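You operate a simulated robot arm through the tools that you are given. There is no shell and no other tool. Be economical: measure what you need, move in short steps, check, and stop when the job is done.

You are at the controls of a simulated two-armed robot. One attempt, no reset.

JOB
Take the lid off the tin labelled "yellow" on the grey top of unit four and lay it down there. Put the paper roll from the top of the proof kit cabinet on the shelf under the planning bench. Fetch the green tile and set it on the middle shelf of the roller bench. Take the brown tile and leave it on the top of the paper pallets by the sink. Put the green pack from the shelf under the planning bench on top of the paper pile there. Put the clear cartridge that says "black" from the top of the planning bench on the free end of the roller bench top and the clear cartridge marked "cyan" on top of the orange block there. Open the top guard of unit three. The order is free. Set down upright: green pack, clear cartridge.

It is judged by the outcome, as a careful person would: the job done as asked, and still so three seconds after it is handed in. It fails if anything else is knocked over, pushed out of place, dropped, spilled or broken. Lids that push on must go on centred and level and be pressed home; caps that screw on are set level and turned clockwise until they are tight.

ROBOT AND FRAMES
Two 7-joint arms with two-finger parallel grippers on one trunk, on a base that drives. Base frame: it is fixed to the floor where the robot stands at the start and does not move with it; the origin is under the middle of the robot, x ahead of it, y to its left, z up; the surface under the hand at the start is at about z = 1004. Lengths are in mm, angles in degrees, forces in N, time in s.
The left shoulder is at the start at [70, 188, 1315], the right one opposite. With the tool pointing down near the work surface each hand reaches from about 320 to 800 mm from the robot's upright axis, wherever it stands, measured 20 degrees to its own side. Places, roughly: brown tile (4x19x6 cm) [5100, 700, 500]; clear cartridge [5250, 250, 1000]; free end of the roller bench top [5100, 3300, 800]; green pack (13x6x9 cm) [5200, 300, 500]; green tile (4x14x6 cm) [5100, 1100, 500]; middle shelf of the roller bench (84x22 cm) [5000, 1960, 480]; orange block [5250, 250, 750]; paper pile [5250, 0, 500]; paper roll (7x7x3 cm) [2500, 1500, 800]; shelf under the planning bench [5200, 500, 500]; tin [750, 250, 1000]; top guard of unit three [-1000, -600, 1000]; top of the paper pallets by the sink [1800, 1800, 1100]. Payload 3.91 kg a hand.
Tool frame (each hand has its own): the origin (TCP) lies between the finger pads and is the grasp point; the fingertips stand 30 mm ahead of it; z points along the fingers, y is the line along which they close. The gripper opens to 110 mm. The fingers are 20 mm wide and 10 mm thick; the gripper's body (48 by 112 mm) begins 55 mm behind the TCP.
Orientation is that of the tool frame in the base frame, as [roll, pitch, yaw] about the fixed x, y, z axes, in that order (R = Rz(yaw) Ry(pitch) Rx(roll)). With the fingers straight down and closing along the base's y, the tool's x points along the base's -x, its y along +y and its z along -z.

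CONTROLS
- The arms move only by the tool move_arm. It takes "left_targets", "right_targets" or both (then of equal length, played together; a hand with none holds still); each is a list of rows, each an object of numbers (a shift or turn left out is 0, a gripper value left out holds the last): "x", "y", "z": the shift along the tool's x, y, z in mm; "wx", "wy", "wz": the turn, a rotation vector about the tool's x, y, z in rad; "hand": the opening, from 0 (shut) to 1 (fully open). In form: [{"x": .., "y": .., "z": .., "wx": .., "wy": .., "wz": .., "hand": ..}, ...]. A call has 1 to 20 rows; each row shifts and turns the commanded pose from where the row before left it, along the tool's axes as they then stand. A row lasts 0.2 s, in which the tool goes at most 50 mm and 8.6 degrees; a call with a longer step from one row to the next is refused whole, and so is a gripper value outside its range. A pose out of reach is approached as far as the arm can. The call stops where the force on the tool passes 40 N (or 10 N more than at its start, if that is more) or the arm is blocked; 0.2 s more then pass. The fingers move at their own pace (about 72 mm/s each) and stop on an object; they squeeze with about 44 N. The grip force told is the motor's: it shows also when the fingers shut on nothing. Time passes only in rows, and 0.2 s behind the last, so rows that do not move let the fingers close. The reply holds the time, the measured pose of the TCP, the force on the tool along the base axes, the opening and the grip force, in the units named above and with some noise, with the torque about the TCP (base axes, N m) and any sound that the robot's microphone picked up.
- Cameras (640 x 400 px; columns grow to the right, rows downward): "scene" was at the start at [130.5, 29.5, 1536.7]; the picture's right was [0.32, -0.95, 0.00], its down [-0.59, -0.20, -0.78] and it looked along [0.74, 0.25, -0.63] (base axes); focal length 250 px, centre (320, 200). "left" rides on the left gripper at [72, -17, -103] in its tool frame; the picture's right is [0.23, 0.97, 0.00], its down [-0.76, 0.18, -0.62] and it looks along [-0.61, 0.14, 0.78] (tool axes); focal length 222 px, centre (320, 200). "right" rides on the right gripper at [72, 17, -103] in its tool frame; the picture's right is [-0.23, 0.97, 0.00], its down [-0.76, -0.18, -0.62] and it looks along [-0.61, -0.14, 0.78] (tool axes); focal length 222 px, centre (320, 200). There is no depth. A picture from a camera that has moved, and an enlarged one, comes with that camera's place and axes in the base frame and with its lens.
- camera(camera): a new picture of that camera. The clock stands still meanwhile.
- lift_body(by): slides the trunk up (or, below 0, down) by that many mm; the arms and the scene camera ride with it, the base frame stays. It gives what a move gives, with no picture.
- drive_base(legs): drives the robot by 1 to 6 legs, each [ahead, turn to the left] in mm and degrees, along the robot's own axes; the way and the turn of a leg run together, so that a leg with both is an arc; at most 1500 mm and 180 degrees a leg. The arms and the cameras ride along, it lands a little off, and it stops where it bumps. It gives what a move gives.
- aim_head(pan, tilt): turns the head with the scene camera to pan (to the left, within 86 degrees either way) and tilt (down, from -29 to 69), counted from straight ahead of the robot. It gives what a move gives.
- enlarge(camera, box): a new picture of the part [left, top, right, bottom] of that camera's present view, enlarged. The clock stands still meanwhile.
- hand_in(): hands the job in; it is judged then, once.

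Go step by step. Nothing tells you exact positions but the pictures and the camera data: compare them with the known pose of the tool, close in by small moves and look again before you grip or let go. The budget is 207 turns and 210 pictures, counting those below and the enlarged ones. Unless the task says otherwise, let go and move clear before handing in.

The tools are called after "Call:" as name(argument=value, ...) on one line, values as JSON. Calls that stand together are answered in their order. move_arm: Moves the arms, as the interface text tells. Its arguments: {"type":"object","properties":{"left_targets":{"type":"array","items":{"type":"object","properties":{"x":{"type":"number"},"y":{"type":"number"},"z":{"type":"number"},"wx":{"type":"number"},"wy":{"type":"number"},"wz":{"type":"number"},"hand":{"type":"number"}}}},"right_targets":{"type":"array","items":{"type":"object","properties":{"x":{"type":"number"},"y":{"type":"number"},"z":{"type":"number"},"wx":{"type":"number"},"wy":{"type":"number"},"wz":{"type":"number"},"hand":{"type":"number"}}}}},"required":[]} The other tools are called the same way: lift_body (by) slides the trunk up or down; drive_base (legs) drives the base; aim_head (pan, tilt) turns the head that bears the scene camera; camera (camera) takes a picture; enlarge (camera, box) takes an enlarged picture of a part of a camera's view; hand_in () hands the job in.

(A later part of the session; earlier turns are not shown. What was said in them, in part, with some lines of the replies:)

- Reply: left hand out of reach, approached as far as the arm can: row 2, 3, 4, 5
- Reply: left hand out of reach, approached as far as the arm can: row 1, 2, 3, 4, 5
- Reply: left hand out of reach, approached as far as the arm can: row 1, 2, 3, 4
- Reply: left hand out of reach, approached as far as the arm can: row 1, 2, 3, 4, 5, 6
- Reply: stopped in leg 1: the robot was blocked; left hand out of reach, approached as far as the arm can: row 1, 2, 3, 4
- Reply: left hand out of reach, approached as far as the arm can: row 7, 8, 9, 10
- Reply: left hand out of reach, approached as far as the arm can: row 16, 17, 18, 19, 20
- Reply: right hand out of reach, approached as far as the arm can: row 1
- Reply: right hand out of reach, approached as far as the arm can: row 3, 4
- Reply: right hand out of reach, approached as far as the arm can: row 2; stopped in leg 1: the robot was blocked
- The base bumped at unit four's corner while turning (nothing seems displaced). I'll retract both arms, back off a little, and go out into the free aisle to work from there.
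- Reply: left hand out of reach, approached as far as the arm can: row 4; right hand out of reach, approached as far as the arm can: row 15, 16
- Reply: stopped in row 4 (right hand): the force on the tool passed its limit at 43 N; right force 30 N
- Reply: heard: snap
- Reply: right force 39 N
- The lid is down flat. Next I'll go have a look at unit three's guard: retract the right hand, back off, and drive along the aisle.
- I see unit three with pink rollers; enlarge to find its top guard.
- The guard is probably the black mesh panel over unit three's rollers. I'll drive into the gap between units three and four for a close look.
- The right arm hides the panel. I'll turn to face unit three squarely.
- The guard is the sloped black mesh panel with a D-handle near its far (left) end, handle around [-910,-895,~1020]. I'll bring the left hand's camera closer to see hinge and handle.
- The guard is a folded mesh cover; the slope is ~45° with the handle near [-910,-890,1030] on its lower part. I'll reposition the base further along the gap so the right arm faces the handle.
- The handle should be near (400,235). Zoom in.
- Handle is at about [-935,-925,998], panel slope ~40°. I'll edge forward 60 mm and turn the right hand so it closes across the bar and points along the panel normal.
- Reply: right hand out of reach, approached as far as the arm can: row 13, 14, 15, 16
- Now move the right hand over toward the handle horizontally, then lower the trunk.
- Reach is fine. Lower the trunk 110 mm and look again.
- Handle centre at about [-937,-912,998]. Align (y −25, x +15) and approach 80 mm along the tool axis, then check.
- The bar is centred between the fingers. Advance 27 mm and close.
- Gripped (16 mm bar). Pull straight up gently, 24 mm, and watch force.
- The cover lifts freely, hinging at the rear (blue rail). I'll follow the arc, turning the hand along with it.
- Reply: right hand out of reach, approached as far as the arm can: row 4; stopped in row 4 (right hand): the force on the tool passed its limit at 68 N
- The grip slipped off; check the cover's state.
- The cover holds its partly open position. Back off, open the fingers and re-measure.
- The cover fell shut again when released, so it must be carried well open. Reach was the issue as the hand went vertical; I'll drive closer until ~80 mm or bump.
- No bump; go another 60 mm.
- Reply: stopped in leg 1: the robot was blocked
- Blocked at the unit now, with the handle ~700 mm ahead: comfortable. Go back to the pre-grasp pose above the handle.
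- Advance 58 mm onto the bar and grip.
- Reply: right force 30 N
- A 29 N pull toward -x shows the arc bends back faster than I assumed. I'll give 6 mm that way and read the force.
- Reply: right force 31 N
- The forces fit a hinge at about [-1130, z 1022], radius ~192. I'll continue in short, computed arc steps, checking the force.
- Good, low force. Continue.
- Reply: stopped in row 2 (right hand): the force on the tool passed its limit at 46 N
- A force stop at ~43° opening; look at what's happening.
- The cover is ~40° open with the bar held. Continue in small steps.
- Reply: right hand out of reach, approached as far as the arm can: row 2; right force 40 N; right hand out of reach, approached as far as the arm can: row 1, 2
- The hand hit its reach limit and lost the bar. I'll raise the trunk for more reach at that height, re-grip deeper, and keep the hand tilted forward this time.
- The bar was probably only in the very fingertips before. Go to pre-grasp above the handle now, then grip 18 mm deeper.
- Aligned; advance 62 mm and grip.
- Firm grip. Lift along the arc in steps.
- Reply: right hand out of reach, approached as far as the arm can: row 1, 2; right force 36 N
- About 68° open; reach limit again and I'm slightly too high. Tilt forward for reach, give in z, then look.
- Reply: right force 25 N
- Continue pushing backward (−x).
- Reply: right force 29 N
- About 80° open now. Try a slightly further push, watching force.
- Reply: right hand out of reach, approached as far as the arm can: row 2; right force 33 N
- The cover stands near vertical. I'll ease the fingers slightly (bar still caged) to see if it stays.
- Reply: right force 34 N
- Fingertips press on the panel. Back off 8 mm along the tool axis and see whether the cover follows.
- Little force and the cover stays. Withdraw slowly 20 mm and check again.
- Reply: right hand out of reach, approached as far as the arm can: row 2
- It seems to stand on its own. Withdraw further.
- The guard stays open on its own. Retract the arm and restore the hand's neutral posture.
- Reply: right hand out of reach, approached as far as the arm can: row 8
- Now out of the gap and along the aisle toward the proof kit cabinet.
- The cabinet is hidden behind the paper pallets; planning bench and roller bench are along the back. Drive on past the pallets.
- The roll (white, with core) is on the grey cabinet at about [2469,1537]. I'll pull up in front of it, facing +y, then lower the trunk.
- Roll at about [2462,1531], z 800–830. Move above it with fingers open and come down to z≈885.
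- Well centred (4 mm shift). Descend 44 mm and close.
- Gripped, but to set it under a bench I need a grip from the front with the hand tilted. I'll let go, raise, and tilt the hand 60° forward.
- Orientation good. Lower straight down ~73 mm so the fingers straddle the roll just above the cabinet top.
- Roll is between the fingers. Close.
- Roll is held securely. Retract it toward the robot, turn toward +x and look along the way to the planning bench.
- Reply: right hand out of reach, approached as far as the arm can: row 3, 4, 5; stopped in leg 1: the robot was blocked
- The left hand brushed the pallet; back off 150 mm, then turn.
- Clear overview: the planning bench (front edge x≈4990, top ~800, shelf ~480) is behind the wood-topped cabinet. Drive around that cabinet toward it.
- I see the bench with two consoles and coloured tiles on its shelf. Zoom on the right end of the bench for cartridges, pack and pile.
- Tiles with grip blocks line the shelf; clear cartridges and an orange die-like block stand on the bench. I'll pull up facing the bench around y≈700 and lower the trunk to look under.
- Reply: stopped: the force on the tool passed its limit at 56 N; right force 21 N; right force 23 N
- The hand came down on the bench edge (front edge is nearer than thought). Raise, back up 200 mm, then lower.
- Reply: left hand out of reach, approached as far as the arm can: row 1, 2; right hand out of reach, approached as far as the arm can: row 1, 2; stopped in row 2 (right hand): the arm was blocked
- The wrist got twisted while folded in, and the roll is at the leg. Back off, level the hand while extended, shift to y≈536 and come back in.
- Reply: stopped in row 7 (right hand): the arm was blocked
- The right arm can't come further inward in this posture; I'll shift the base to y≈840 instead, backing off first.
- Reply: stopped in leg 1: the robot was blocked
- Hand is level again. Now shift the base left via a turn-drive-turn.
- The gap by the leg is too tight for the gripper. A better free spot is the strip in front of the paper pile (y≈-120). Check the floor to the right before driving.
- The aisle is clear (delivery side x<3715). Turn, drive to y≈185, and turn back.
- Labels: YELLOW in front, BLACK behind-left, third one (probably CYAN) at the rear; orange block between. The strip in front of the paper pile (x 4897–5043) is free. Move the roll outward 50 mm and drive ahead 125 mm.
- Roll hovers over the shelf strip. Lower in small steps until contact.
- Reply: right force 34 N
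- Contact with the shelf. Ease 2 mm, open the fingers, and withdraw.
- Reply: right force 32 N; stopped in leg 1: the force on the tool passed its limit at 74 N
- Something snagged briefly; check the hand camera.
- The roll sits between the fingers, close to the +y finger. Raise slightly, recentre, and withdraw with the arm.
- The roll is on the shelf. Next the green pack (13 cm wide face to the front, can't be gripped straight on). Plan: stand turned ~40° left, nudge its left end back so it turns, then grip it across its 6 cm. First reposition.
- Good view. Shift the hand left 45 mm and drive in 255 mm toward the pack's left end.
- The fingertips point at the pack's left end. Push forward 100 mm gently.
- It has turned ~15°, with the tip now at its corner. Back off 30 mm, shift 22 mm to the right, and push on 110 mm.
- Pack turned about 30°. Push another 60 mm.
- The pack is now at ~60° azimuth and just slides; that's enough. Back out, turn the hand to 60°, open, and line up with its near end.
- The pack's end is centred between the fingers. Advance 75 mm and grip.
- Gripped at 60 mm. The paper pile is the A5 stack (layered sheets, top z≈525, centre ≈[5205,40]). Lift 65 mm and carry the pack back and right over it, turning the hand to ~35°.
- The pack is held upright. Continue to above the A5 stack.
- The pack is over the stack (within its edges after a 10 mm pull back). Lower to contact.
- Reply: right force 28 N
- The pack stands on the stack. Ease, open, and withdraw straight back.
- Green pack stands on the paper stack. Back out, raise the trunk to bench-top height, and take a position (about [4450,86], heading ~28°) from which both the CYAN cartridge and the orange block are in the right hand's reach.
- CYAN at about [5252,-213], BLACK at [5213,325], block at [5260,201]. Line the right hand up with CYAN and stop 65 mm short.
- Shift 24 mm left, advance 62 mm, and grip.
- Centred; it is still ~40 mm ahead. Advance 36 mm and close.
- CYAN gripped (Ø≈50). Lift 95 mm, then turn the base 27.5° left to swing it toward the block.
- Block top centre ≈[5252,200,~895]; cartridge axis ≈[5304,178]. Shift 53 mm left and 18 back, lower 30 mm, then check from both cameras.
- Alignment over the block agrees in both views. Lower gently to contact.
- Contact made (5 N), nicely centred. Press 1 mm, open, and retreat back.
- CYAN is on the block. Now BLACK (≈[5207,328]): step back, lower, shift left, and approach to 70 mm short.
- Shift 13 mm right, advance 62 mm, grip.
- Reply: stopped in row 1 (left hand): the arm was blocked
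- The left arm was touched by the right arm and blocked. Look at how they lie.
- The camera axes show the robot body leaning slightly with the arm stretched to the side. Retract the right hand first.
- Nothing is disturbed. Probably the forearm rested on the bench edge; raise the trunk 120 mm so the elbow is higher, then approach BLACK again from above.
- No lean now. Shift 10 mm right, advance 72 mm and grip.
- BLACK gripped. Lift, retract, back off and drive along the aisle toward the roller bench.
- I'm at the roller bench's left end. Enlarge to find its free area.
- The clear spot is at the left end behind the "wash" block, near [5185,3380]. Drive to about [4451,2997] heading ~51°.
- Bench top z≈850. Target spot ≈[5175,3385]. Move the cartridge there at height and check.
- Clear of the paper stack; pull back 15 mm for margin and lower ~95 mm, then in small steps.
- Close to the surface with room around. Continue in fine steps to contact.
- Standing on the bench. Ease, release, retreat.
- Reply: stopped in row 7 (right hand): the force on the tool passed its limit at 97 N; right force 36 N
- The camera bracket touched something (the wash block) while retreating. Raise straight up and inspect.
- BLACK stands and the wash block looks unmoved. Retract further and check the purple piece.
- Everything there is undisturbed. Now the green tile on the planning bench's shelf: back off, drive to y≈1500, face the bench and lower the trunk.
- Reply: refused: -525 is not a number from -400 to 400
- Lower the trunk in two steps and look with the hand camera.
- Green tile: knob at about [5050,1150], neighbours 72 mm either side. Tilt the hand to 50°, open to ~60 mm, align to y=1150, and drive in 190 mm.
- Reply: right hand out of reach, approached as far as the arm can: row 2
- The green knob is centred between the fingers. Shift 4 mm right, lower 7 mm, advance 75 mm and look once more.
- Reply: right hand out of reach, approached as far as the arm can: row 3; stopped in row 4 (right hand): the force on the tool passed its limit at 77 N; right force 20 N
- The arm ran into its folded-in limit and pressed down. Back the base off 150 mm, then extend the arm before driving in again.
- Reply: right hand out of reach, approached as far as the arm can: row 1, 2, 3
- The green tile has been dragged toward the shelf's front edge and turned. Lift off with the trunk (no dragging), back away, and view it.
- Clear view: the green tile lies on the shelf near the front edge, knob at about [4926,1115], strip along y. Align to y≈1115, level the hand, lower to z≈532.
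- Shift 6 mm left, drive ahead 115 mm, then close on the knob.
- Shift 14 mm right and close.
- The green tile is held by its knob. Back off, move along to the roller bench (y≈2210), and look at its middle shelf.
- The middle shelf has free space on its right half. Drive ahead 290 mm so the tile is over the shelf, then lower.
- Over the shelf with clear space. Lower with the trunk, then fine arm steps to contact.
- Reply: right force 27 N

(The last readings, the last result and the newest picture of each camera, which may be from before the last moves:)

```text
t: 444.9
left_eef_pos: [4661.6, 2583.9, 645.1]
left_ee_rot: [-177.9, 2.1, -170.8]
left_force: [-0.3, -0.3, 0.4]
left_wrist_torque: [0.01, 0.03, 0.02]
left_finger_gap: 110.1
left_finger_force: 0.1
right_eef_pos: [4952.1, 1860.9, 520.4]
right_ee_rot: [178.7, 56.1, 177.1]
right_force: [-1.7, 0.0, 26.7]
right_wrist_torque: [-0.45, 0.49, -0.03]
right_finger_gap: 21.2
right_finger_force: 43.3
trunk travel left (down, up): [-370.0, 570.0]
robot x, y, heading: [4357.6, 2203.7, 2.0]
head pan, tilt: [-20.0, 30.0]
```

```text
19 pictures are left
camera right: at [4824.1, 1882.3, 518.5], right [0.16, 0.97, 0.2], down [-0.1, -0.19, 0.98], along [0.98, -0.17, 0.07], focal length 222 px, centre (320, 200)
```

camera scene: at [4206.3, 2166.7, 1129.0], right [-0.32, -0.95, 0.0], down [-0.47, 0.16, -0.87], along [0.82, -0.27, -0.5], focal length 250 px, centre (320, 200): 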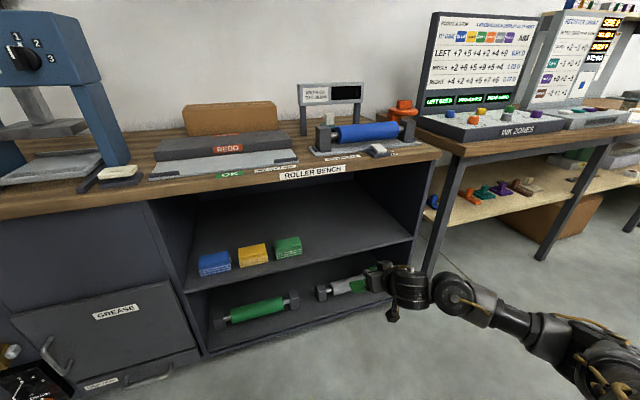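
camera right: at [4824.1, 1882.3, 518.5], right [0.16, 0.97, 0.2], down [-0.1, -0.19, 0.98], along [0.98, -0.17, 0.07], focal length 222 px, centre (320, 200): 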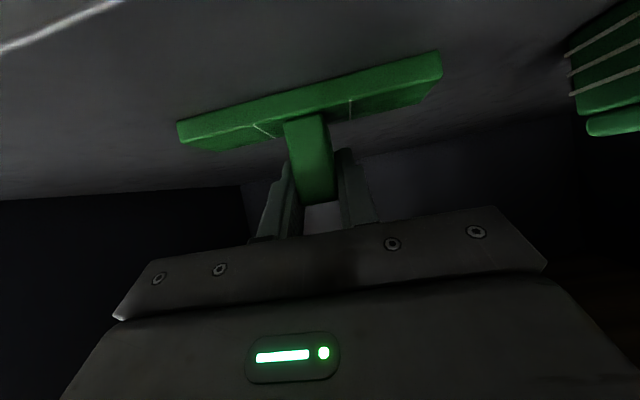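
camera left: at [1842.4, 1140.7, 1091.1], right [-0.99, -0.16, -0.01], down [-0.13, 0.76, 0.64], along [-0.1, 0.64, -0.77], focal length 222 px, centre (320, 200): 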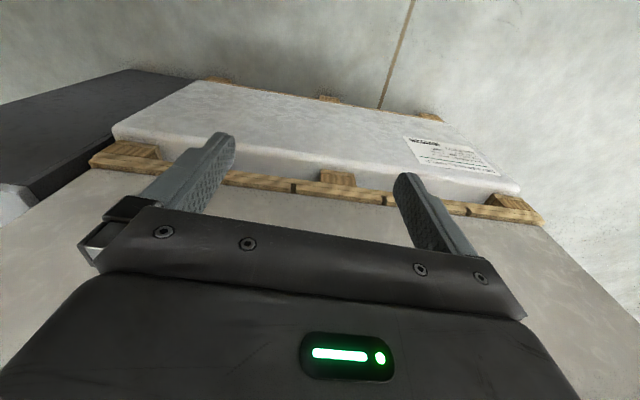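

Tile is down on the shelf. Ease, open, raise slightly and back out.

Call:
move_arm(right_targets=[{"x": -1.5, "z": -1}, {"hand": 0.4}, {"hand": 0.5}, {}])

Call:
lift_body(by=45)

Call:
drive_base(legs=[[-290, 0]])

Call:
enlarge(camera="scene", box=[150, 150, 450, 350])

```text
t: 445.9
left_eef_pos: [4663.9, 2582.2, 643.8]
left_ee_rot: [-178.0, 2.0, -170.9]
left_force: [0.6, -0.4, -0.5]
left_wrist_torque: [0.0, -0.02, -0.01]
left_finger_gap: 110.0
left_finger_force: 0.1
right_eef_pos: [4950.9, 1861.4, 517.3]
right_ee_rot: [178.8, 55.5, 177.3]
right_force: [0.9, -0.4, -0.3]
right_wrist_torque: [0.02, 0.02, -0.02]
right_finger_gap: 55.0
right_finger_force: 0.1
trunk travel left (down, up): [-370.0, 570.0]
robot x, y, heading: [4354.1, 2201.5, 2.0]
head pan, tilt: [-20.0, 30.0]
```

```text
t: 446.8
left_eef_pos: [4662.5, 2583.1, 688.6]
left_ee_rot: [-178.0, 1.9, -170.8]
left_force: [-1.2, -0.5, 0.0]
left_wrist_torque: [-0.01, 0.0, 0.01]
left_finger_gap: 110.0
left_finger_force: 0.0
right_eef_pos: [4951.3, 1861.0, 561.2]
right_ee_rot: [178.8, 55.6, 177.3]
right_force: [0.0, -0.2, -0.7]
right_wrist_torque: [0.01, 0.0, -0.02]
right_finger_gap: 55.0
right_finger_force: 0.1
trunk travel left (down, up): [-415.0, 525.0]
robot x, y, heading: [4358.1, 2199.3, 2.0]
head pan, tilt: [-20.0, 30.0]
```

```text
t: 448.8
left_eef_pos: [4369.2, 2570.6, 690.6]
left_ee_rot: [-178.0, 2.0, -171.2]
left_force: [-0.3, 0.7, 0.8]
left_wrist_torque: [0.0, -0.04, -0.02]
left_finger_gap: 109.8
left_finger_force: 0.1
right_eef_pos: [4653.6, 1847.6, 562.9]
right_ee_rot: [178.8, 55.6, 176.9]
right_force: [0.2, 0.1, -0.1]
right_wrist_torque: [0.02, 0.03, -0.05]
right_finger_gap: 54.9
right_finger_force: 0.0
trunk travel left (down, up): [-415.0, 525.0]
robot x, y, heading: [4059.1, 2192.0, 1.8]
head pan, tilt: [-20.0, 30.0]
```

```text
2.00 times, centred on (300, 250) of scene
camera zoom: at [4195.1, 2167.8, 1140.1], right [-0.31, -0.95, 0.0], down [-0.47, 0.16, -0.87], along [0.82, -0.27, -0.5], focal length 500 px, centre (360, 100)
```

zoom: 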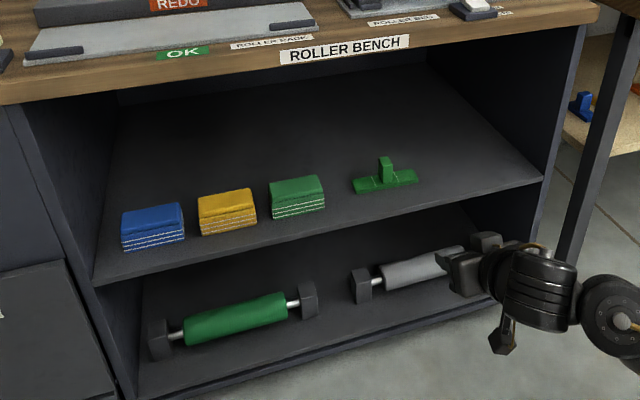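

Green tile is on the roller bench's middle shelf. Now the brown tile: knob ≈[5042,748]. Drive to y≈1098, face the bench, and approach.

Call:
drive_base(legs=[[0, -92], [1094, 0], [0, 90]])

Call:
move_arm(right_targets=[{"hand": 0.6, "z": 11, "x": 16}, {}])

Call:
enlarge(camera="scene", box=[250, 150, 490, 330])

```text
t: 456.7
left_eef_pos: [4456.5, 1073.6, 687.6]
left_ee_rot: [-177.4, 1.0, 98.4]
left_force: [-0.4, -1.0, -0.5]
left_wrist_torque: [0.01, -0.01, -0.02]
left_finger_gap: 110.0
left_finger_force: 0.0
right_eef_pos: [3728.6, 808.9, 562.8]
right_ee_rot: [179.7, 55.4, 87.9]
right_force: [-9.9, 19.3, 9.3]
right_wrist_torque: [0.0, -0.17, 0.28]
right_finger_gap: 49.7
right_finger_force: 0.0
trunk travel left (down, up): [-415.0, 525.0]
robot x, y, heading: [4073.7, 1396.3, -89.0]
head pan, tilt: [-20.0, 30.0]
stopped in leg 2: the force on the tool passed its limit at 195 N (the readings are from after the stop); the commanded pose is now the measured one
```

```text
t: 456.9
left_eef_pos: [4455.9, 1073.7, 688.0]
left_ee_rot: [-177.4, 1.0, 98.4]
left_force: [-1.0, 0.3, 0.5]
left_wrist_torque: [0.0, 0.02, 0.03]
left_finger_gap: 110.1
left_finger_force: 0.2
right_eef_pos: [3729.7, 809.4, 563.3]
right_ee_rot: [179.4, 55.9, 87.7]
right_force: [-2.8, 19.9, 12.5]
right_wrist_torque: [-0.17, -0.58, 0.63]
right_finger_gap: 64.3
right_finger_force: 0.1
trunk travel left (down, up): [-415.0, 525.0]
robot x, y, heading: [4075.0, 1396.6, -88.9]
head pan, tilt: [-20.0, 30.0]
stopped in row 1 (right hand): the force on the tool passed its limit at 48 N (the readings are from after the stop); the commanded pose is now the measured one
```

```text
2.22 times, centred on (370, 240) of scene
camera zoom: at [4045.6, 1261.5, 1140.4], right [-0.94, 0.33, 0.0], down [0.16, 0.47, -0.87], along [-0.29, -0.82, -0.5], focal length 556 px, centre (209, 111)
```

zoom: 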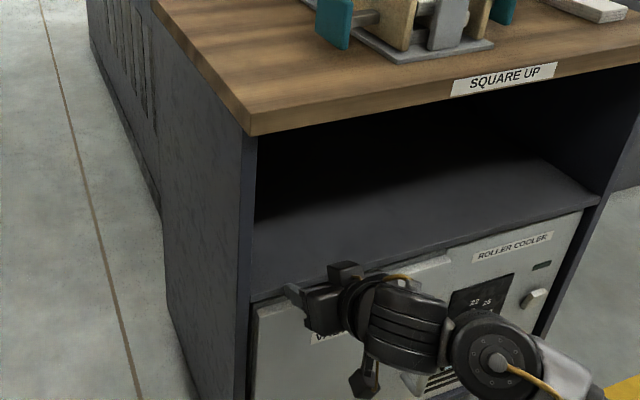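

The hand bumped the wood-topped cabinet's front (heavy, standing unchanged). Back off and take a path that keeps the hand clear of it.

Call:
drive_base(legs=[[-120, 0], [0, 21.5], [409, 0], [0, 67.5]])

Call:
move_arm(right_targets=[{"hand": 0.6}, {}])

Call:
camera(camera="right")

```text
t: 461.0
left_eef_pos: [4676.0, 1054.5, 686.1]
left_ee_rot: [-177.0, 1.0, 120.3]
left_force: [-0.3, 1.1, 0.0]
left_wrist_torque: [0.01, -0.04, 0.03]
left_finger_gap: 110.0
left_finger_force: 0.2
right_eef_pos: [4106.3, 548.5, 556.3]
right_ee_rot: [178.8, 54.8, 110.0]
right_force: [-1.0, 0.2, -0.1]
right_wrist_torque: [-0.02, -0.01, -0.04]
right_finger_gap: 66.2
right_finger_force: 0.1
trunk travel left (down, up): [-415.0, 525.0]
robot x, y, heading: [4204.9, 1204.2, -67.2]
head pan, tilt: [-20.0, 30.0]
stopped in leg 3: the robot was blocked; the commanded pose is now the measured one
```

```text
t: 461.6
left_eef_pos: [4676.4, 1054.6, 687.3]
left_ee_rot: [-177.0, 0.9, 120.3]
left_force: [0.1, -0.5, 0.2]
left_wrist_torque: [-0.01, 0.0, -0.02]
left_finger_gap: 109.9
left_finger_force: 0.1
right_eef_pos: [4106.6, 549.3, 554.7]
right_ee_rot: [179.0, 54.8, 110.1]
right_force: [-0.1, 1.0, 0.1]
right_wrist_torque: [0.01, -0.01, 0.01]
right_finger_gap: 65.9
right_finger_force: 0.1
trunk travel left (down, up): [-415.0, 525.0]
robot x, y, heading: [4201.6, 1203.5, -67.2]
head pan, tilt: [-20.0, 30.0]
```

```text
16 pictures are left
camera right: at [4075.7, 673.2, 554.7], right [0.96, 0.22, 0.2], down [-0.2, 0.0, 0.98], along [0.22, -0.97, 0.04], focal length 222 px, centre (320, 200)
```

right: 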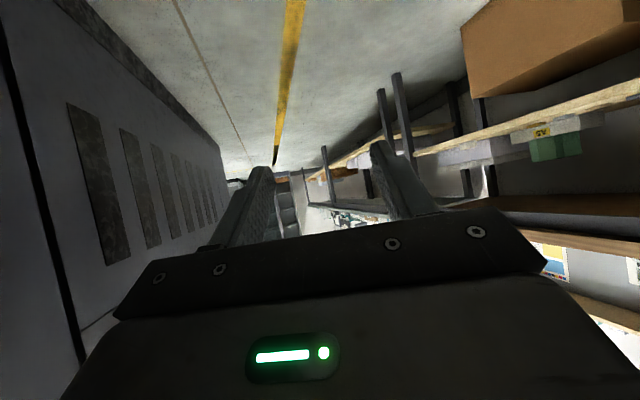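

Blocked near the cabinet corner, but this is close enough: turn to face the bench here and reach outward with the arm instead.

Call:
drive_base(legs=[[-30, 0], [0, 67]])

Call:
move_arm(right_targets=[{"y": -30}, {"y": -30}, {"y": -30}])

Call:
camera(camera="right")

```text
t: 463.3
left_eef_pos: [4680.4, 1143.8, 689.4]
left_ee_rot: [-177.5, 1.3, 128.2]
left_force: [0.6, 0.0, 0.0]
left_wrist_torque: [0.05, -0.01, -0.01]
left_finger_gap: 110.0
left_finger_force: 0.1
right_eef_pos: [4174.9, 571.9, 544.6]
right_ee_rot: [179.2, 53.7, 117.5]
right_force: [-0.5, -0.5, 0.0]
right_wrist_torque: [0.02, -0.01, -0.03]
right_finger_gap: 66.0
right_finger_force: 0.2
trunk travel left (down, up): [-415.0, 525.0]
robot x, y, heading: [4191.4, 1235.7, -60.3]
head pan, tilt: [-20.0, 30.0]
stopped in leg 2: the robot was blocked; the commanded pose is now the measured one
```

```text
t: 464.1
left_eef_pos: [4693.0, 1147.2, 681.7]
left_ee_rot: [-176.0, 0.9, 128.3]
left_force: [-1.0, -0.8, 0.5]
left_wrist_torque: [0.02, -0.03, 0.0]
left_finger_gap: 109.5
left_finger_force: 0.0
right_eef_pos: [4111.5, 535.1, 548.8]
right_ee_rot: [179.5, 53.5, 118.1]
right_force: [0.1, -0.5, 1.3]
right_wrist_torque: [0.06, 0.02, -0.02]
right_finger_gap: 66.0
right_finger_force: 0.0
trunk travel left (down, up): [-415.0, 525.0]
robot x, y, heading: [4189.8, 1238.6, -59.3]
head pan, tilt: [-20.0, 30.0]
```

```text
15 pictures are left
camera right: at [4063.3, 655.1, 552.3], right [0.92, 0.35, 0.19], down [-0.18, -0.05, 0.98], along [0.35, -0.94, 0.02], focal length 222 px, centre (320, 200)
```

right: 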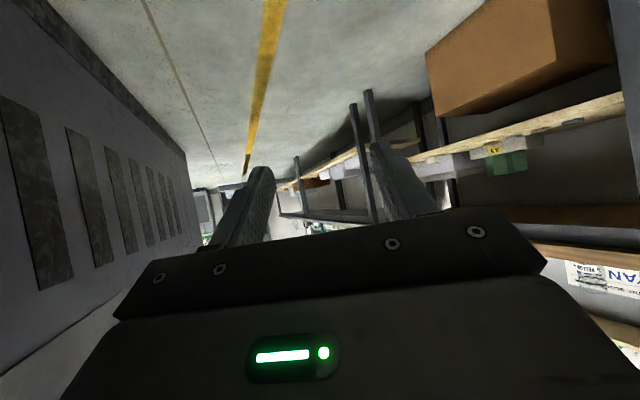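

The left arm side is hemmed in here. Reverse into the open floor and come in again at a shallower angle, ending near [4427,1256] heading ≈-9°.

Call:
drive_base(legs=[[-250, 0], [0, 31], [415, 0], [0, 19]])

Call:
camera(camera="right")

```text
t: 469.3
left_eef_pos: [4834.8, 1452.7, 688.0]
left_ee_rot: [-177.7, -0.2, 159.0]
left_force: [-1.5, -1.7, 0.8]
left_wrist_torque: [0.09, -0.18, 0.08]
left_finger_gap: 109.0
left_finger_force: 0.1
right_eef_pos: [4646.2, 622.4, 541.5]
right_ee_rot: [178.7, 53.7, 147.6]
right_force: [0.1, 0.0, -0.5]
right_wrist_torque: [0.02, 0.02, -0.04]
right_finger_gap: 66.1
right_finger_force: 0.1
trunk travel left (down, up): [-415.0, 525.0]
robot x, y, heading: [4373.8, 1283.9, -29.9]
head pan, tilt: [-20.0, 30.0]
stopped in leg 3: the force on the tool passed its limit at 65 N (the readings are from after the stop); the commanded pose is now the measured one
```

```text
14 pictures are left
camera right: at [4544.5, 702.9, 543.9], right [0.62, 0.76, 0.2], down [-0.14, -0.14, 0.98], along [0.77, -0.64, 0.02], focal length 222 px, centre (320, 200)
```

right: 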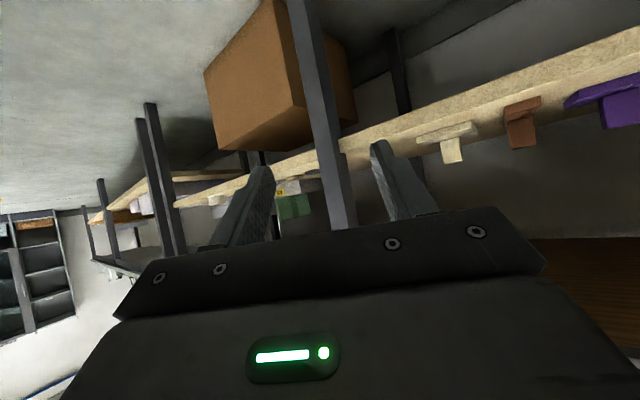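

The left hand brushed the bench leg. Back 40 mm, turn to about -10°, align the tool with the brown strip and extend the arm.

Call:
drive_base(legs=[[-45, 0], [0, 20]])

Call:
move_arm(right_targets=[{"wx": -0.113, "wz": -0.083}, {"wx": -0.113, "wz": -0.083}, {"z": 30, "x": -22, "y": -8}, {"z": 30, "x": -22, "y": -8}, {"z": 30, "x": -22, "y": -8}])

Call:
camera(camera="right")

```text
t: 471.2
left_eef_pos: [4713.6, 1620.2, 688.9]
left_ee_rot: [-177.7, -0.1, 178.5]
left_force: [-0.4, 0.6, -0.1]
left_wrist_torque: [-0.06, -0.02, 0.01]
left_finger_gap: 110.1
left_finger_force: 0.1
right_eef_pos: [4811.0, 775.5, 541.6]
right_ee_rot: [178.8, 53.6, 167.1]
right_force: [-0.6, -0.5, 0.2]
right_wrist_torque: [-0.03, 0.0, 0.02]
right_finger_gap: 66.1
right_finger_force: 0.0
trunk travel left (down, up): [-415.0, 525.0]
robot x, y, heading: [4331.6, 1306.8, -10.7]
head pan, tilt: [-20.0, 30.0]
```

```text
t: 472.4
left_eef_pos: [4714.6, 1622.9, 689.4]
left_ee_rot: [-177.7, -0.1, 178.5]
left_force: [1.2, 0.3, -0.4]
left_wrist_torque: [0.01, -0.02, -0.02]
left_finger_gap: 109.9
left_finger_force: 0.0
right_eef_pos: [4927.7, 759.8, 537.1]
right_ee_rot: [178.7, 53.7, -176.9]
right_force: [-1.1, 0.0, -0.2]
right_wrist_torque: [0.0, 0.05, 0.03]
right_finger_gap: 66.1
right_finger_force: 0.0
trunk travel left (down, up): [-415.0, 525.0]
robot x, y, heading: [4331.3, 1309.8, -10.6]
head pan, tilt: [-20.0, 30.0]
```

```text
13 pictures are left
camera right: at [4799.4, 767.9, 539.3], right [0.06, 0.98, 0.2], down [-0.04, -0.19, 0.98], along [1.0, -0.07, 0.03], focal length 222 px, centre (320, 200)
```

right: 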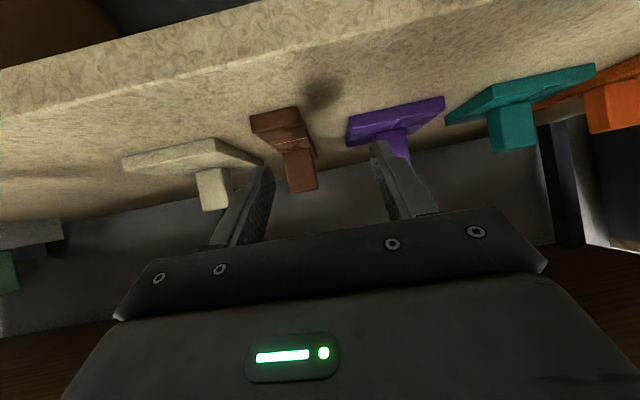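

Brown knob in view, 20 mm to the right of the tool axis. Shift and advance ~97 mm, then close.

Call:
move_arm(right_targets=[{"y": -20}, {"z": 19.8, "x": -14.5}, {"z": 19.8, "x": -14.5}, {"z": 19.8, "x": -14.5}, {"z": 19.8, "x": -13}])

Call:
camera(camera="right")

```text
t: 473.6
left_eef_pos: [4713.8, 1621.0, 688.9]
left_ee_rot: [-177.7, -0.2, 178.5]
left_force: [-0.5, 0.3, 0.2]
left_wrist_torque: [0.0, 0.02, 0.04]
left_finger_gap: 109.9
left_finger_force: 0.1
right_eef_pos: [5024.6, 744.0, 540.1]
right_ee_rot: [178.8, 53.8, -176.8]
right_force: [0.4, -0.3, -0.1]
right_wrist_torque: [0.01, 0.03, -0.02]
right_finger_gap: 66.0
right_finger_force: 0.1
trunk travel left (down, up): [-415.0, 525.0]
robot x, y, heading: [4332.3, 1304.5, -10.8]
head pan, tilt: [-20.0, 30.0]
```

```text
12 pictures are left
camera right: at [4896.2, 753.1, 542.1], right [0.06, 0.98, 0.2], down [-0.04, -0.19, 0.98], along [1.0, -0.07, 0.03], focal length 222 px, centre (320, 200)
```

right: 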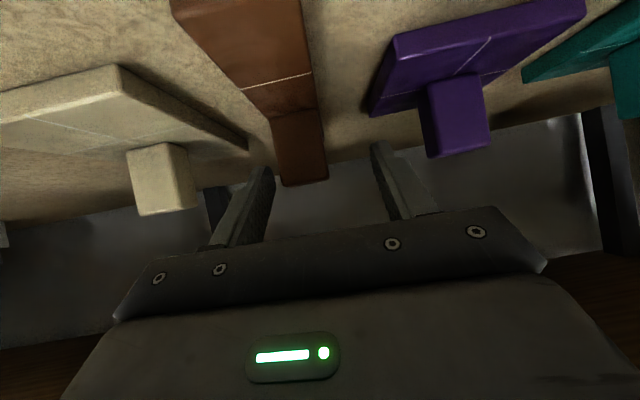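

Shift 12 mm right, forward 22, down 12, then close and lift.

Call:
move_arm(right_targets=[{"y": -12}, {"z": 17.7, "x": -13}, {"z": 7, "x": 9.5}, {"hand": 0.2}, {"hand": 0.2}, {"hand": 0.2}, {"hand": 0.2}])

Call:
lift_body(by=50)

Call:
camera(camera="right")

```text
t: 475.2
left_eef_pos: [4713.7, 1620.6, 689.4]
left_ee_rot: [-177.8, -0.2, 178.5]
left_force: [-0.8, -0.3, -0.2]
left_wrist_torque: [-0.03, -0.02, -0.02]
left_finger_gap: 109.9
left_finger_force: 0.0
right_eef_pos: [5048.7, 734.5, 533.1]
right_ee_rot: [179.1, 54.0, -177.1]
right_force: [-0.1, -0.8, 1.5]
right_wrist_torque: [-0.07, -0.16, -0.03]
right_finger_gap: 31.3
right_finger_force: 43.4
right hand out of reach, approached as far as the arm can: row 3
trunk travel left (down, up): [-415.0, 525.0]
robot x, y, heading: [4332.5, 1304.7, -10.6]
head pan, tilt: [-20.0, 30.0]
```

```text
t: 476.2
left_eef_pos: [4720.8, 1619.9, 744.8]
left_ee_rot: [-178.4, 1.1, 179.2]
left_force: [0.1, -0.3, 0.4]
left_wrist_torque: [0.02, -0.01, 0.0]
left_finger_gap: 109.9
left_finger_force: 0.1
right_eef_pos: [5040.6, 726.7, 573.7]
right_ee_rot: [178.4, 53.5, -178.4]
right_force: [0.3, -0.7, -0.5]
right_wrist_torque: [0.04, 0.01, 0.06]
right_finger_gap: 31.4
right_finger_force: 44.1
trunk travel left (down, up): [-465.0, 475.0]
robot x, y, heading: [4329.3, 1307.0, -10.8]
head pan, tilt: [-20.0, 30.0]
```

```text
11 pictures are left
camera right: at [4912.0, 737.9, 577.0], right [0.08, 0.98, 0.2], down [-0.04, -0.2, 0.98], along [1.0, -0.09, 0.02], focal length 222 px, centre (320, 200)
```

right: 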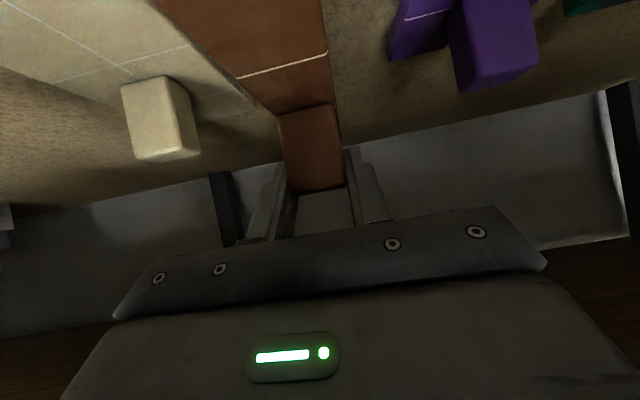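

Brown tile is gripped and lifted. Back out, retract, and raise the trunk.

Call:
drive_base(legs=[[-250, 0]])

Call:
move_arm(right_targets=[{"z": -35, "x": 26}, {"z": -35, "x": 26}, {"z": -35, "x": 26}, {"z": -35, "x": 26}, {"z": -35, "x": 26}])

Call:
lift_body(by=400)

Call:
camera(camera="right")

```text
t: 478.0
left_eef_pos: [4469.4, 1665.6, 739.4]
left_ee_rot: [-177.8, 0.0, 178.6]
left_force: [-1.8, -0.8, 0.9]
left_wrist_torque: [0.03, -0.08, 0.02]
left_finger_gap: 110.1
left_finger_force: 0.0
right_eef_pos: [4803.2, 779.0, 581.8]
right_ee_rot: [179.0, 54.0, -177.2]
right_force: [-0.5, -0.6, -2.6]
right_wrist_torque: [0.0, -0.11, 0.08]
right_finger_gap: 31.5
right_finger_force: 43.9
trunk travel left (down, up): [-465.0, 475.0]
robot x, y, heading: [4087.7, 1354.7, -10.2]
head pan, tilt: [-20.0, 30.0]
```

```text
t: 479.2
left_eef_pos: [4470.2, 1665.2, 739.2]
left_ee_rot: [-177.6, -0.2, 178.5]
left_force: [-0.3, 0.1, 1.0]
left_wrist_torque: [-0.01, 0.06, -0.04]
left_finger_gap: 109.7
left_finger_force: 0.1
right_eef_pos: [4805.8, 778.7, 581.1]
right_ee_rot: [179.1, 53.9, -177.1]
right_force: [-0.2, -0.2, -1.6]
right_wrist_torque: [-0.05, -0.02, 0.02]
right_finger_gap: 31.4
right_finger_force: 44.0
right hand out of reach, approached as far as the arm can: row 1, 2, 3, 4, 5
trunk travel left (down, up): [-465.0, 475.0]
robot x, y, heading: [4087.6, 1353.9, -10.2]
head pan, tilt: [-20.0, 30.0]
```

```text
t: 483.0
left_eef_pos: [4471.0, 1665.6, 1138.6]
left_ee_rot: [-177.7, -0.1, 178.6]
left_force: [1.0, 0.0, 0.5]
left_wrist_torque: [-0.01, 0.04, 0.01]
left_finger_gap: 109.9
left_finger_force: 0.0
right_eef_pos: [4804.6, 778.6, 980.7]
right_ee_rot: [179.2, 53.8, -177.0]
right_force: [0.8, -0.2, -1.7]
right_wrist_torque: [0.0, -0.03, -0.01]
right_finger_gap: 31.4
right_finger_force: 44.2
trunk travel left (down, up): [-865.0, 75.0]
robot x, y, heading: [4089.5, 1350.6, -10.4]
head pan, tilt: [-20.0, 30.0]
```

```text
10 pictures are left
camera right: at [4676.1, 789.3, 982.9], right [0.07, 0.98, 0.19], down [-0.04, -0.19, 0.98], along [1.0, -0.08, 0.03], focal length 222 px, centre (320, 200)
```

right: 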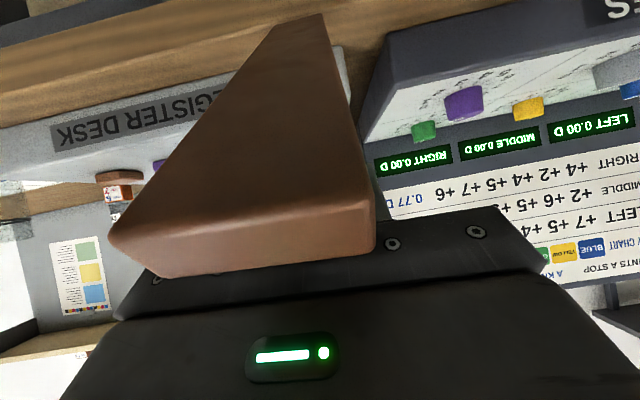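

The tile has pivoted in the grip but is held. Try again to retract, turning the hand back to its earlier yaw first.

Call:
move_arm(right_targets=[{"wx": 0.113, "wz": 0.083}, {"wx": 0.113, "wz": 0.083}, {"z": -35, "x": 26}, {"z": -35, "x": 26}, {"z": -35, "x": 26}, {"z": -35, "x": 26}, {"z": -35, "x": 26}])

```text
t: 484.6
left_eef_pos: [4468.9, 1665.6, 1139.6]
left_ee_rot: [-177.7, -0.1, 178.5]
left_force: [0.2, -1.0, 0.6]
left_wrist_torque: [-0.01, -0.02, 0.03]
left_finger_gap: 109.8
left_finger_force: 0.0
right_eef_pos: [4589.5, 824.2, 983.6]
right_ee_rot: [179.0, 53.8, 166.7]
right_force: [0.0, -0.7, -0.6]
right_wrist_torque: [-0.03, -0.04, 0.01]
right_finger_gap: 31.1
right_finger_force: 43.7
trunk travel left (down, up): [-865.0, 75.0]
robot x, y, heading: [4082.7, 1354.7, -10.5]
head pan, tilt: [-20.0, 30.0]
```

Now raise the hand further and drive to the pallets via the open aisle.

Call:
move_arm(right_targets=[{"x": -32, "z": -24}, {"x": -32, "z": -24}, {"x": -32, "z": -24}, {"x": -32, "z": -24}, {"x": -32, "z": -24}])

Call:
lift_body(by=72)

Call:
drive_base(legs=[[0, 101], [0, 101], [1362, 0]])

Call:
aim_head(pan=-20, tilt=25)

Call:
camera(camera="scene")

```text
t: 485.8
left_eef_pos: [4469.7, 1667.2, 1140.5]
left_ee_rot: [-177.6, 0.0, 178.4]
left_force: [-0.2, -0.3, 0.0]
left_wrist_torque: [-0.01, 0.01, 0.0]
left_finger_gap: 110.0
left_finger_force: 0.1
right_eef_pos: [4584.1, 821.7, 1181.2]
right_ee_rot: [179.0, 53.6, 166.9]
right_force: [0.0, 0.1, -1.6]
right_wrist_torque: [0.0, -0.02, -0.04]
right_finger_gap: 31.0
right_finger_force: 43.9
trunk travel left (down, up): [-865.0, 75.0]
robot x, y, heading: [4088.8, 1350.9, -10.4]
head pan, tilt: [-20.0, 30.0]
```

```text
t: 486.9
left_eef_pos: [4470.7, 1664.9, 1210.9]
left_ee_rot: [-177.6, -0.2, 178.5]
left_force: [-0.2, 0.4, -0.1]
left_wrist_torque: [-0.02, 0.01, 0.0]
left_finger_gap: 109.9
left_finger_force: 0.0
right_eef_pos: [4584.7, 820.4, 1252.5]
right_ee_rot: [179.0, 53.8, 166.7]
right_force: [0.3, 0.2, -1.5]
right_wrist_torque: [0.01, -0.05, -0.02]
right_finger_gap: 31.1
right_finger_force: 43.9
trunk travel left (down, up): [-937.0, 3.0]
robot x, y, heading: [4083.4, 1352.0, -10.6]
head pan, tilt: [-20.0, 30.0]
```

```text
t: 500.6
left_eef_pos: [2922.9, 611.8, 1208.9]
left_ee_rot: [-177.4, -0.3, 28.6]
left_force: [1.2, -0.7, -1.7]
left_wrist_torque: [0.07, 0.12, 0.02]
left_finger_gap: 110.1
left_finger_force: 0.0
right_eef_pos: [2405.0, 1288.4, 1257.2]
right_ee_rot: [178.7, 54.2, 16.1]
right_force: [0.3, -0.5, -0.6]
right_wrist_torque: [0.02, -0.02, -0.01]
right_finger_gap: 31.1
right_finger_force: 44.0
trunk travel left (down, up): [-937.0, 3.0]
robot x, y, heading: [3091.3, 1083.6, -154.8]
head pan, tilt: [-20.0, 30.0]
stopped in leg 3: the robot was blocked; the commanded pose is now the measured one
```

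```text
t: 501.2
left_eef_pos: [2921.1, 613.7, 1210.2]
left_ee_rot: [-177.8, -0.4, 28.5]
left_force: [0.5, -0.5, 0.2]
left_wrist_torque: [0.02, 0.04, 0.02]
left_finger_gap: 109.9
left_finger_force: 0.1
right_eef_pos: [2401.6, 1287.8, 1253.5]
right_ee_rot: [178.4, 54.0, 16.0]
right_force: [-0.2, -0.1, -1.0]
right_wrist_torque: [-0.02, -0.01, 0.01]
right_finger_gap: 30.8
right_finger_force: 43.5
trunk travel left (down, up): [-937.0, 3.0]
robot x, y, heading: [3096.6, 1083.2, -154.7]
head pan, tilt: [-20.0, 25.0]
```

```text
9 pictures are left
camera scene: at [2956.2, 1052.7, 1670.1], right [-0.09, 1.0, 0.0], down [0.42, 0.04, -0.91], along [-0.9, -0.08, -0.42], focal length 250 px, centre (320, 200)
```

scene: 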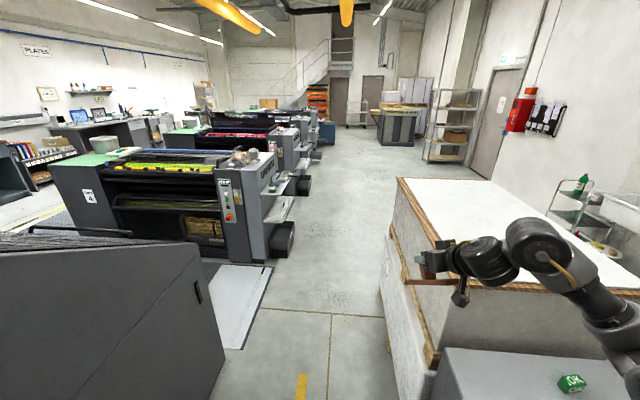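

The base brushed the wood-topped cabinet's corner. Turn right a bit, pull clear, and continue along the aisle to beside the pallets.

Call:
drive_base(legs=[[0, -34], [350, 0], [0, 19], [1280, 0]])

```text
t: 502.6
left_eef_pos: [2843.3, 662.7, 1209.8]
left_ee_rot: [-177.6, -0.5, 16.9]
left_force: [-0.3, 1.4, -0.9]
left_wrist_torque: [-0.06, -0.03, 0.01]
left_finger_gap: 110.1
left_finger_force: 0.0
right_eef_pos: [2472.9, 1430.7, 1257.5]
right_ee_rot: [178.7, 54.2, 4.4]
right_force: [0.7, 1.9, -1.3]
right_wrist_torque: [-0.02, 0.02, 0.07]
right_finger_gap: 30.6
right_finger_force: 44.0
trunk travel left (down, up): [-937.0, 3.0]
robot x, y, heading: [3104.4, 1094.7, -162.5]
head pan, tilt: [-20.0, 25.0]
stopped in leg 1: the robot was blocked; the commanded pose is now the measured one
```

Still blocked; look at the robot's left side to see what touches.

Call:
aim_head(pan=70, tilt=50)

Call:
camera(camera="scene")

```text
t: 504.2
left_eef_pos: [2844.1, 667.6, 1210.1]
left_ee_rot: [-177.9, -0.5, 16.8]
left_force: [0.4, -0.6, 0.3]
left_wrist_torque: [0.0, 0.02, -0.02]
left_finger_gap: 110.2
left_finger_force: 0.0
right_eef_pos: [2471.7, 1433.1, 1255.7]
right_ee_rot: [178.0, 54.3, 3.9]
right_force: [0.9, 0.3, -1.0]
right_wrist_torque: [0.02, 0.02, 0.0]
right_finger_gap: 30.9
right_finger_force: 44.3
trunk travel left (down, up): [-937.0, 3.0]
robot x, y, heading: [3105.9, 1094.1, -162.4]
head pan, tilt: [70.0, 50.0]
```

```text
8 pictures are left
camera scene: at [3054.5, 1004.0, 1632.5], right [-1.0, 0.04, 0.0], down [0.03, 0.77, -0.64], along [-0.03, -0.64, -0.77], focal length 250 px, centre (320, 200)
```

scene: 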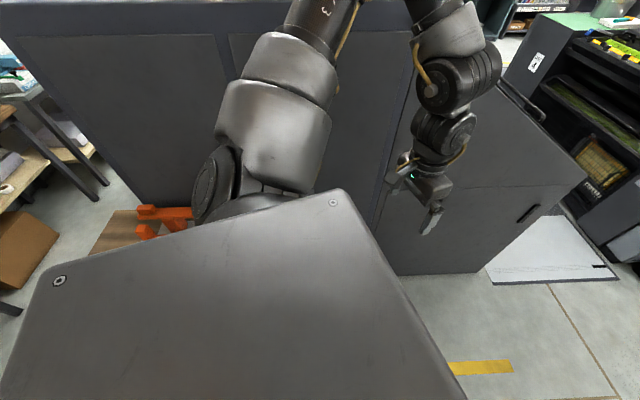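

Nothing obvious; try easing straight ahead a little, then turn.

Call:
drive_base(legs=[[200, 0], [0, -12]])

```text
t: 505.3
left_eef_pos: [2829.3, 646.0, 1213.7]
left_ee_rot: [-177.9, 0.0, 19.1]
left_force: [0.1, -0.2, 0.8]
left_wrist_torque: [-0.01, 0.06, 0.01]
left_finger_gap: 109.9
left_finger_force: 0.0
right_eef_pos: [2425.3, 1397.7, 1262.2]
right_ee_rot: [178.4, 54.9, 6.7]
right_force: [0.6, 0.9, -0.2]
right_wrist_torque: [0.02, 0.03, -0.02]
right_finger_gap: 31.0
right_finger_force: 44.1
trunk travel left (down, up): [-937.0, 3.0]
robot x, y, heading: [3062.8, 1088.0, -156.6]
head pan, tilt: [70.0, 50.0]
stopped in leg 1: the robot was blocked; the commanded pose is now the measured one
```

The left elbow is probably against the tall locker. Reverse (moving away from it), straighten to heading 180°, and go along y≈1150.

Call:
drive_base(legs=[[-220, 0], [0, -24], [700, 0], [0, 4], [1080, 0]])

Call:
aim_head(pan=-60, tilt=30)

```text
t: 511.1
left_eef_pos: [2269.0, 888.4, 1212.9]
left_ee_rot: [-178.2, -0.4, -6.9]
left_force: [-0.9, -0.6, 0.9]
left_wrist_torque: [-0.02, 0.01, -0.04]
left_finger_gap: 109.8
left_finger_force: 0.1
right_eef_pos: [2239.8, 1744.3, 1255.0]
right_ee_rot: [178.8, 54.1, -19.2]
right_force: [-1.5, 0.2, -1.7]
right_wrist_torque: [-0.01, 0.0, 0.04]
right_finger_gap: 30.8
right_finger_force: 44.3
trunk travel left (down, up): [-937.0, 3.0]
robot x, y, heading: [2678.2, 1171.3, 173.4]
head pan, tilt: [70.0, 50.0]
stopped in leg 3: the robot was blocked; the commanded pose is now the measured one
```

```text
t: 513.2
left_eef_pos: [2268.0, 883.8, 1211.9]
left_ee_rot: [-178.1, -0.5, -6.8]
left_force: [-0.4, 0.4, -0.4]
left_wrist_torque: [0.0, 0.02, 0.01]
left_finger_gap: 110.3
left_finger_force: 0.1
right_eef_pos: [2238.7, 1739.5, 1257.0]
right_ee_rot: [179.3, 54.2, -18.8]
right_force: [0.5, -0.5, -0.5]
right_wrist_torque: [0.03, 0.02, 0.0]
right_finger_gap: 31.1
right_finger_force: 43.9
trunk travel left (down, up): [-937.0, 3.0]
robot x, y, heading: [2681.0, 1172.7, 173.2]
head pan, tilt: [-60.0, 30.0]
```

The base is against the proof cabinet's corner, but the right hand is already over the pallet top. I'll place the tile from here. Look first.

Call:
camera(camera="scene")

```text
7 pictures are left
camera scene: at [2593.4, 1261.8, 1661.9], right [0.92, 0.4, 0.0], down [0.2, -0.46, -0.87], along [-0.34, 0.8, -0.5], focal length 250 px, centre (320, 200)
```

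scene: 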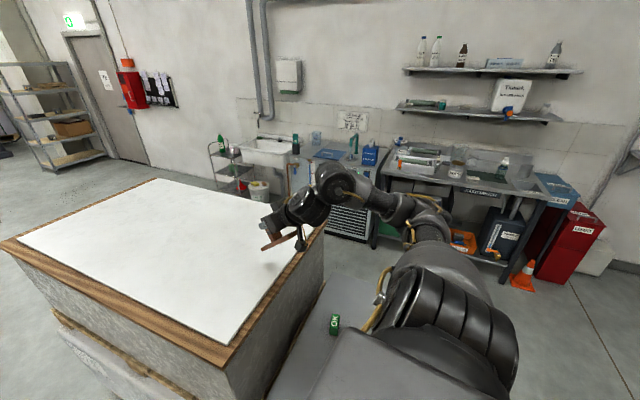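

Extend 170 mm over the sheet and lower carefully until contact.

Call:
move_arm(right_targets=[{"z": 34.5, "x": -25}, {"z": 34.5, "x": -25}, {"z": 34.5, "x": -25}, {"z": 34.5, "x": -25}, {"z": 20, "x": 28}, {"z": 6, "x": 8}, {"z": 6, "x": 8}])

Call:
camera(camera="right")

```text
t: 514.8
left_eef_pos: [2268.3, 884.1, 1210.9]
left_ee_rot: [-178.0, -0.5, -6.9]
left_force: [0.7, 0.2, 0.2]
left_wrist_torque: [-0.03, 0.01, 0.05]
left_finger_gap: 110.1
left_finger_force: 0.1
right_eef_pos: [2075.7, 1792.0, 1204.4]
right_ee_rot: [179.4, 54.2, -18.8]
right_force: [0.8, 0.2, 0.4]
right_wrist_torque: [0.09, 0.0, -0.05]
right_finger_gap: 31.2
right_finger_force: 43.1
trunk travel left (down, up): [-937.0, 3.0]
robot x, y, heading: [2682.2, 1171.4, 173.3]
head pan, tilt: [-60.0, 30.0]
```

```text
6 pictures are left
camera right: at [2188.0, 1737.0, 1205.9], right [-0.43, -0.88, 0.19], down [0.11, 0.16, 0.98], along [-0.9, 0.44, 0.03], focal length 222 px, centre (320, 200)
```

right: 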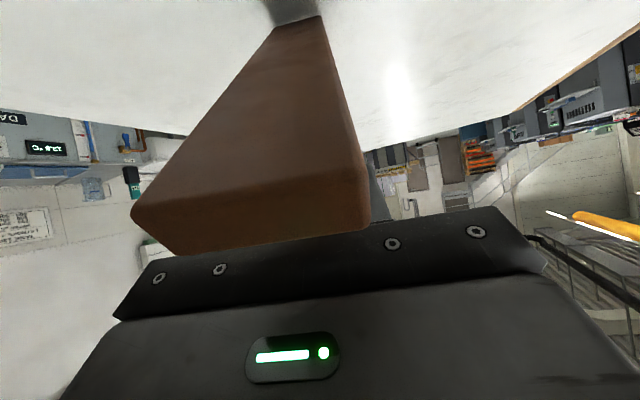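

The tile's far end points down and is about to touch; lowering will swing it flat. Continue down in small steps.

Call:
move_arm(right_targets=[{"z": 2.4, "x": 3.2}, {"z": 2.4, "x": 3.2}, {"z": 2.4, "x": 3.2}, {"z": 2.4, "x": 3.2}, {"z": 2.4, "x": 3.2}, {"z": 2.4, "x": 3.2}, {"z": 2.4, "x": 3.2}, {"z": 2.4, "x": 3.2}])

Call:
camera(camera="right")

```text
t: 515.9
left_eef_pos: [2270.2, 883.3, 1210.9]
left_ee_rot: [-178.0, -0.4, -6.9]
left_force: [0.2, 0.0, -0.3]
left_wrist_torque: [-0.01, -0.05, 0.0]
left_finger_gap: 110.1
left_finger_force: 0.2
right_eef_pos: [2075.1, 1792.8, 1197.0]
right_ee_rot: [178.8, 55.5, -19.4]
right_force: [5.9, -4.2, 25.1]
right_wrist_torque: [0.14, 0.31, 0.04]
right_finger_gap: 31.3
right_finger_force: 44.1
trunk travel left (down, up): [-937.0, 3.0]
robot x, y, heading: [2680.9, 1173.4, 173.4]
head pan, tilt: [-60.0, 30.0]
stopped in row 5 (right hand): the force on the tool passed its limit at 43 N (the readings are from after the stop); the commanded pose is now the measured one
```

```text
5 pictures are left
camera right: at [2187.8, 1737.4, 1195.8], right [-0.43, -0.88, 0.2], down [0.14, 0.15, 0.98], along [-0.89, 0.45, 0.06], focal length 222 px, centre (320, 200)
```

right: 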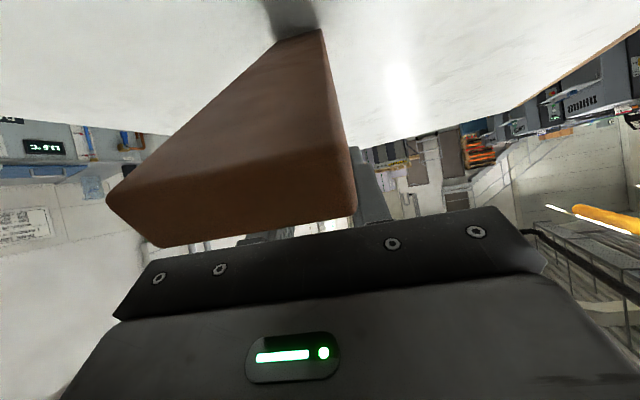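

The grip is stiff. Raise a little, tilt the hand 12° so the tile comes nearer to level, then lower again.

Call:
move_arm(right_targets=[{"z": -9, "x": -12}, {"wy": -0.11}, {"wy": -0.11}, {"z": 5.7, "x": 13.8}, {"z": 1.5, "x": 3.7}, {"z": 1.5, "x": 3.7}, {"z": 1.5, "x": 3.7}, {"z": 1.5, "x": 3.7}, {"z": 1.5, "x": 3.7}, {"z": 1.5, "x": 3.7}])

```text
t: 518.1
left_eef_pos: [2275.6, 879.6, 1211.9]
left_ee_rot: [-177.9, -0.2, -6.9]
left_force: [0.1, 0.4, -0.4]
left_wrist_torque: [0.03, 0.0, 0.03]
left_finger_gap: 110.0
left_finger_force: 0.1
right_eef_pos: [2081.7, 1787.5, 1171.8]
right_ee_rot: [178.8, 67.8, -19.6]
right_force: [7.4, -2.9, 24.7]
right_wrist_torque: [0.46, 1.35, -0.04]
right_finger_gap: 30.2
right_finger_force: 44.4
trunk travel left (down, up): [-937.0, 3.0]
robot x, y, heading: [2680.1, 1175.3, 173.1]
head pan, tilt: [-60.0, 30.0]
```

Call:
move_arm(right_targets=[{"z": 1.2, "x": 2.8}, {"z": 1.2, "x": 2.8}, {"z": 1.2, "x": 2.8}, {"z": 1.2, "x": 2.8}])

Call:
camera(camera="right")

```text
t: 519.1
left_eef_pos: [2272.5, 882.0, 1210.8]
left_ee_rot: [-178.0, -0.2, -6.8]
left_force: [-0.2, -0.1, 0.4]
left_wrist_torque: [-0.01, -0.02, 0.01]
left_finger_gap: 110.0
left_finger_force: 0.0
right_eef_pos: [2077.3, 1789.3, 1155.0]
right_ee_rot: [178.9, 67.4, -19.3]
right_force: [3.6, -3.0, 16.5]
right_wrist_torque: [0.26, 1.28, 0.07]
right_finger_gap: 30.9
right_finger_force: 43.6
trunk travel left (down, up): [-937.0, 3.0]
robot x, y, heading: [2678.7, 1171.9, 173.1]
head pan, tilt: [-60.0, 30.0]
```

```text
4 pictures are left
camera right: at [2188.3, 1735.1, 1127.8], right [-0.39, -0.9, 0.22], down [0.33, 0.09, 0.94], along [-0.86, 0.44, 0.26], focal length 222 px, centre (320, 200)
```

right: 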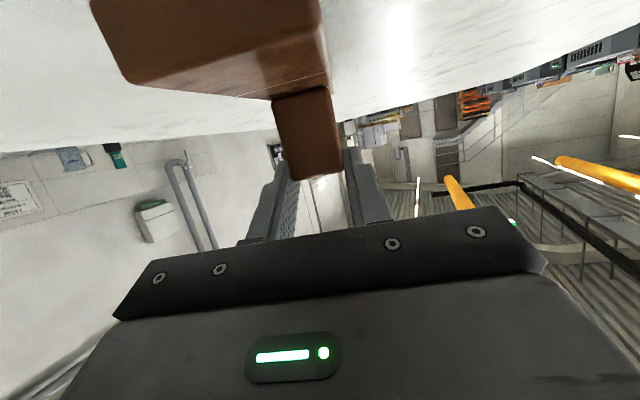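

The tile swung flat onto the sheet. Release, back straight away, and view.

Call:
move_arm(right_targets=[{"hand": 0.4}, {"hand": 0.5}, {"hand": 0.55}, {"z": -9, "x": -12}, {"z": -10, "x": -28}, {"z": -10, "x": -28}, {"z": -10, "x": -28}, {"z": -10, "x": -28}])

Call:
camera(camera="scene")

```text
t: 520.9
left_eef_pos: [2268.5, 884.6, 1209.9]
left_ee_rot: [-178.2, -0.5, -6.8]
left_force: [-0.7, -0.9, 0.1]
left_wrist_torque: [0.0, 0.03, -0.01]
left_finger_gap: 109.8
left_finger_force: 0.1
right_eef_pos: [2072.0, 1793.1, 1288.4]
right_ee_rot: [178.8, 67.3, -19.3]
right_force: [0.6, 0.3, 0.8]
right_wrist_torque: [0.01, 0.02, 0.0]
right_finger_gap: 60.4
right_finger_force: 0.0
trunk travel left (down, up): [-937.0, 3.0]
robot x, y, heading: [2684.1, 1172.5, 173.0]
head pan, tilt: [-60.0, 30.0]
```

```text
3 pictures are left
camera scene: at [2593.7, 1260.9, 1662.0], right [0.92, 0.39, 0.0], down [0.2, -0.46, -0.87], along [-0.34, 0.8, -0.5], focal length 250 px, centre (320, 200)
```

scene: 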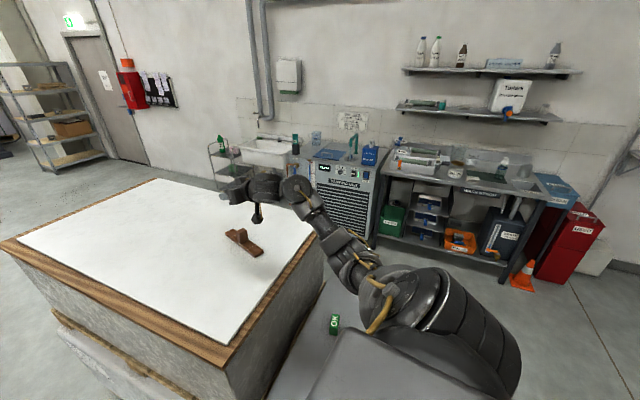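

Everything asked for is in place: the brown tile lies flat on the pallet sheet, and the hand is clear. Handing in.

Call:
hand_in()

```text
The job is handed in.
```

I finished every part of the job and handed it in; I don't have the result of the judging.

- **Tin:** the yellow tin's lid is off and lying on the grey top of unit four.
- **Paper roll:** it is on the shelf under the planning bench.
- **Green tile:** it is on the middle shelf of the roller bench. I first dragged it out of line while gripping it, then picked it up again and placed it.
- **Brown tile:** it lies on top of the paper pallets by the sink.
- **Green pack:** it stands on the paper pile, which I took to be the A5 stack on that shelf.
- **Cartridges:** "black" stands on the free end of the roller bench top and "cyan" stands on the orange block.
- **Top guard:** unit three's guard is open and stays up on its own.

The robot bumped furniture several times. The base and hand hit the wood-topped cabinet, once at about 195 N on the hand. It also hit unit four, unit three and the proof kit cabinet, and lightly touched the pallets and the planning bench's edge and leg. I saw nothing moved or knocked over, but I did not check the wood-topped cabinet closely afterwards. The base was still against the proof kit cabinet when I handed in.
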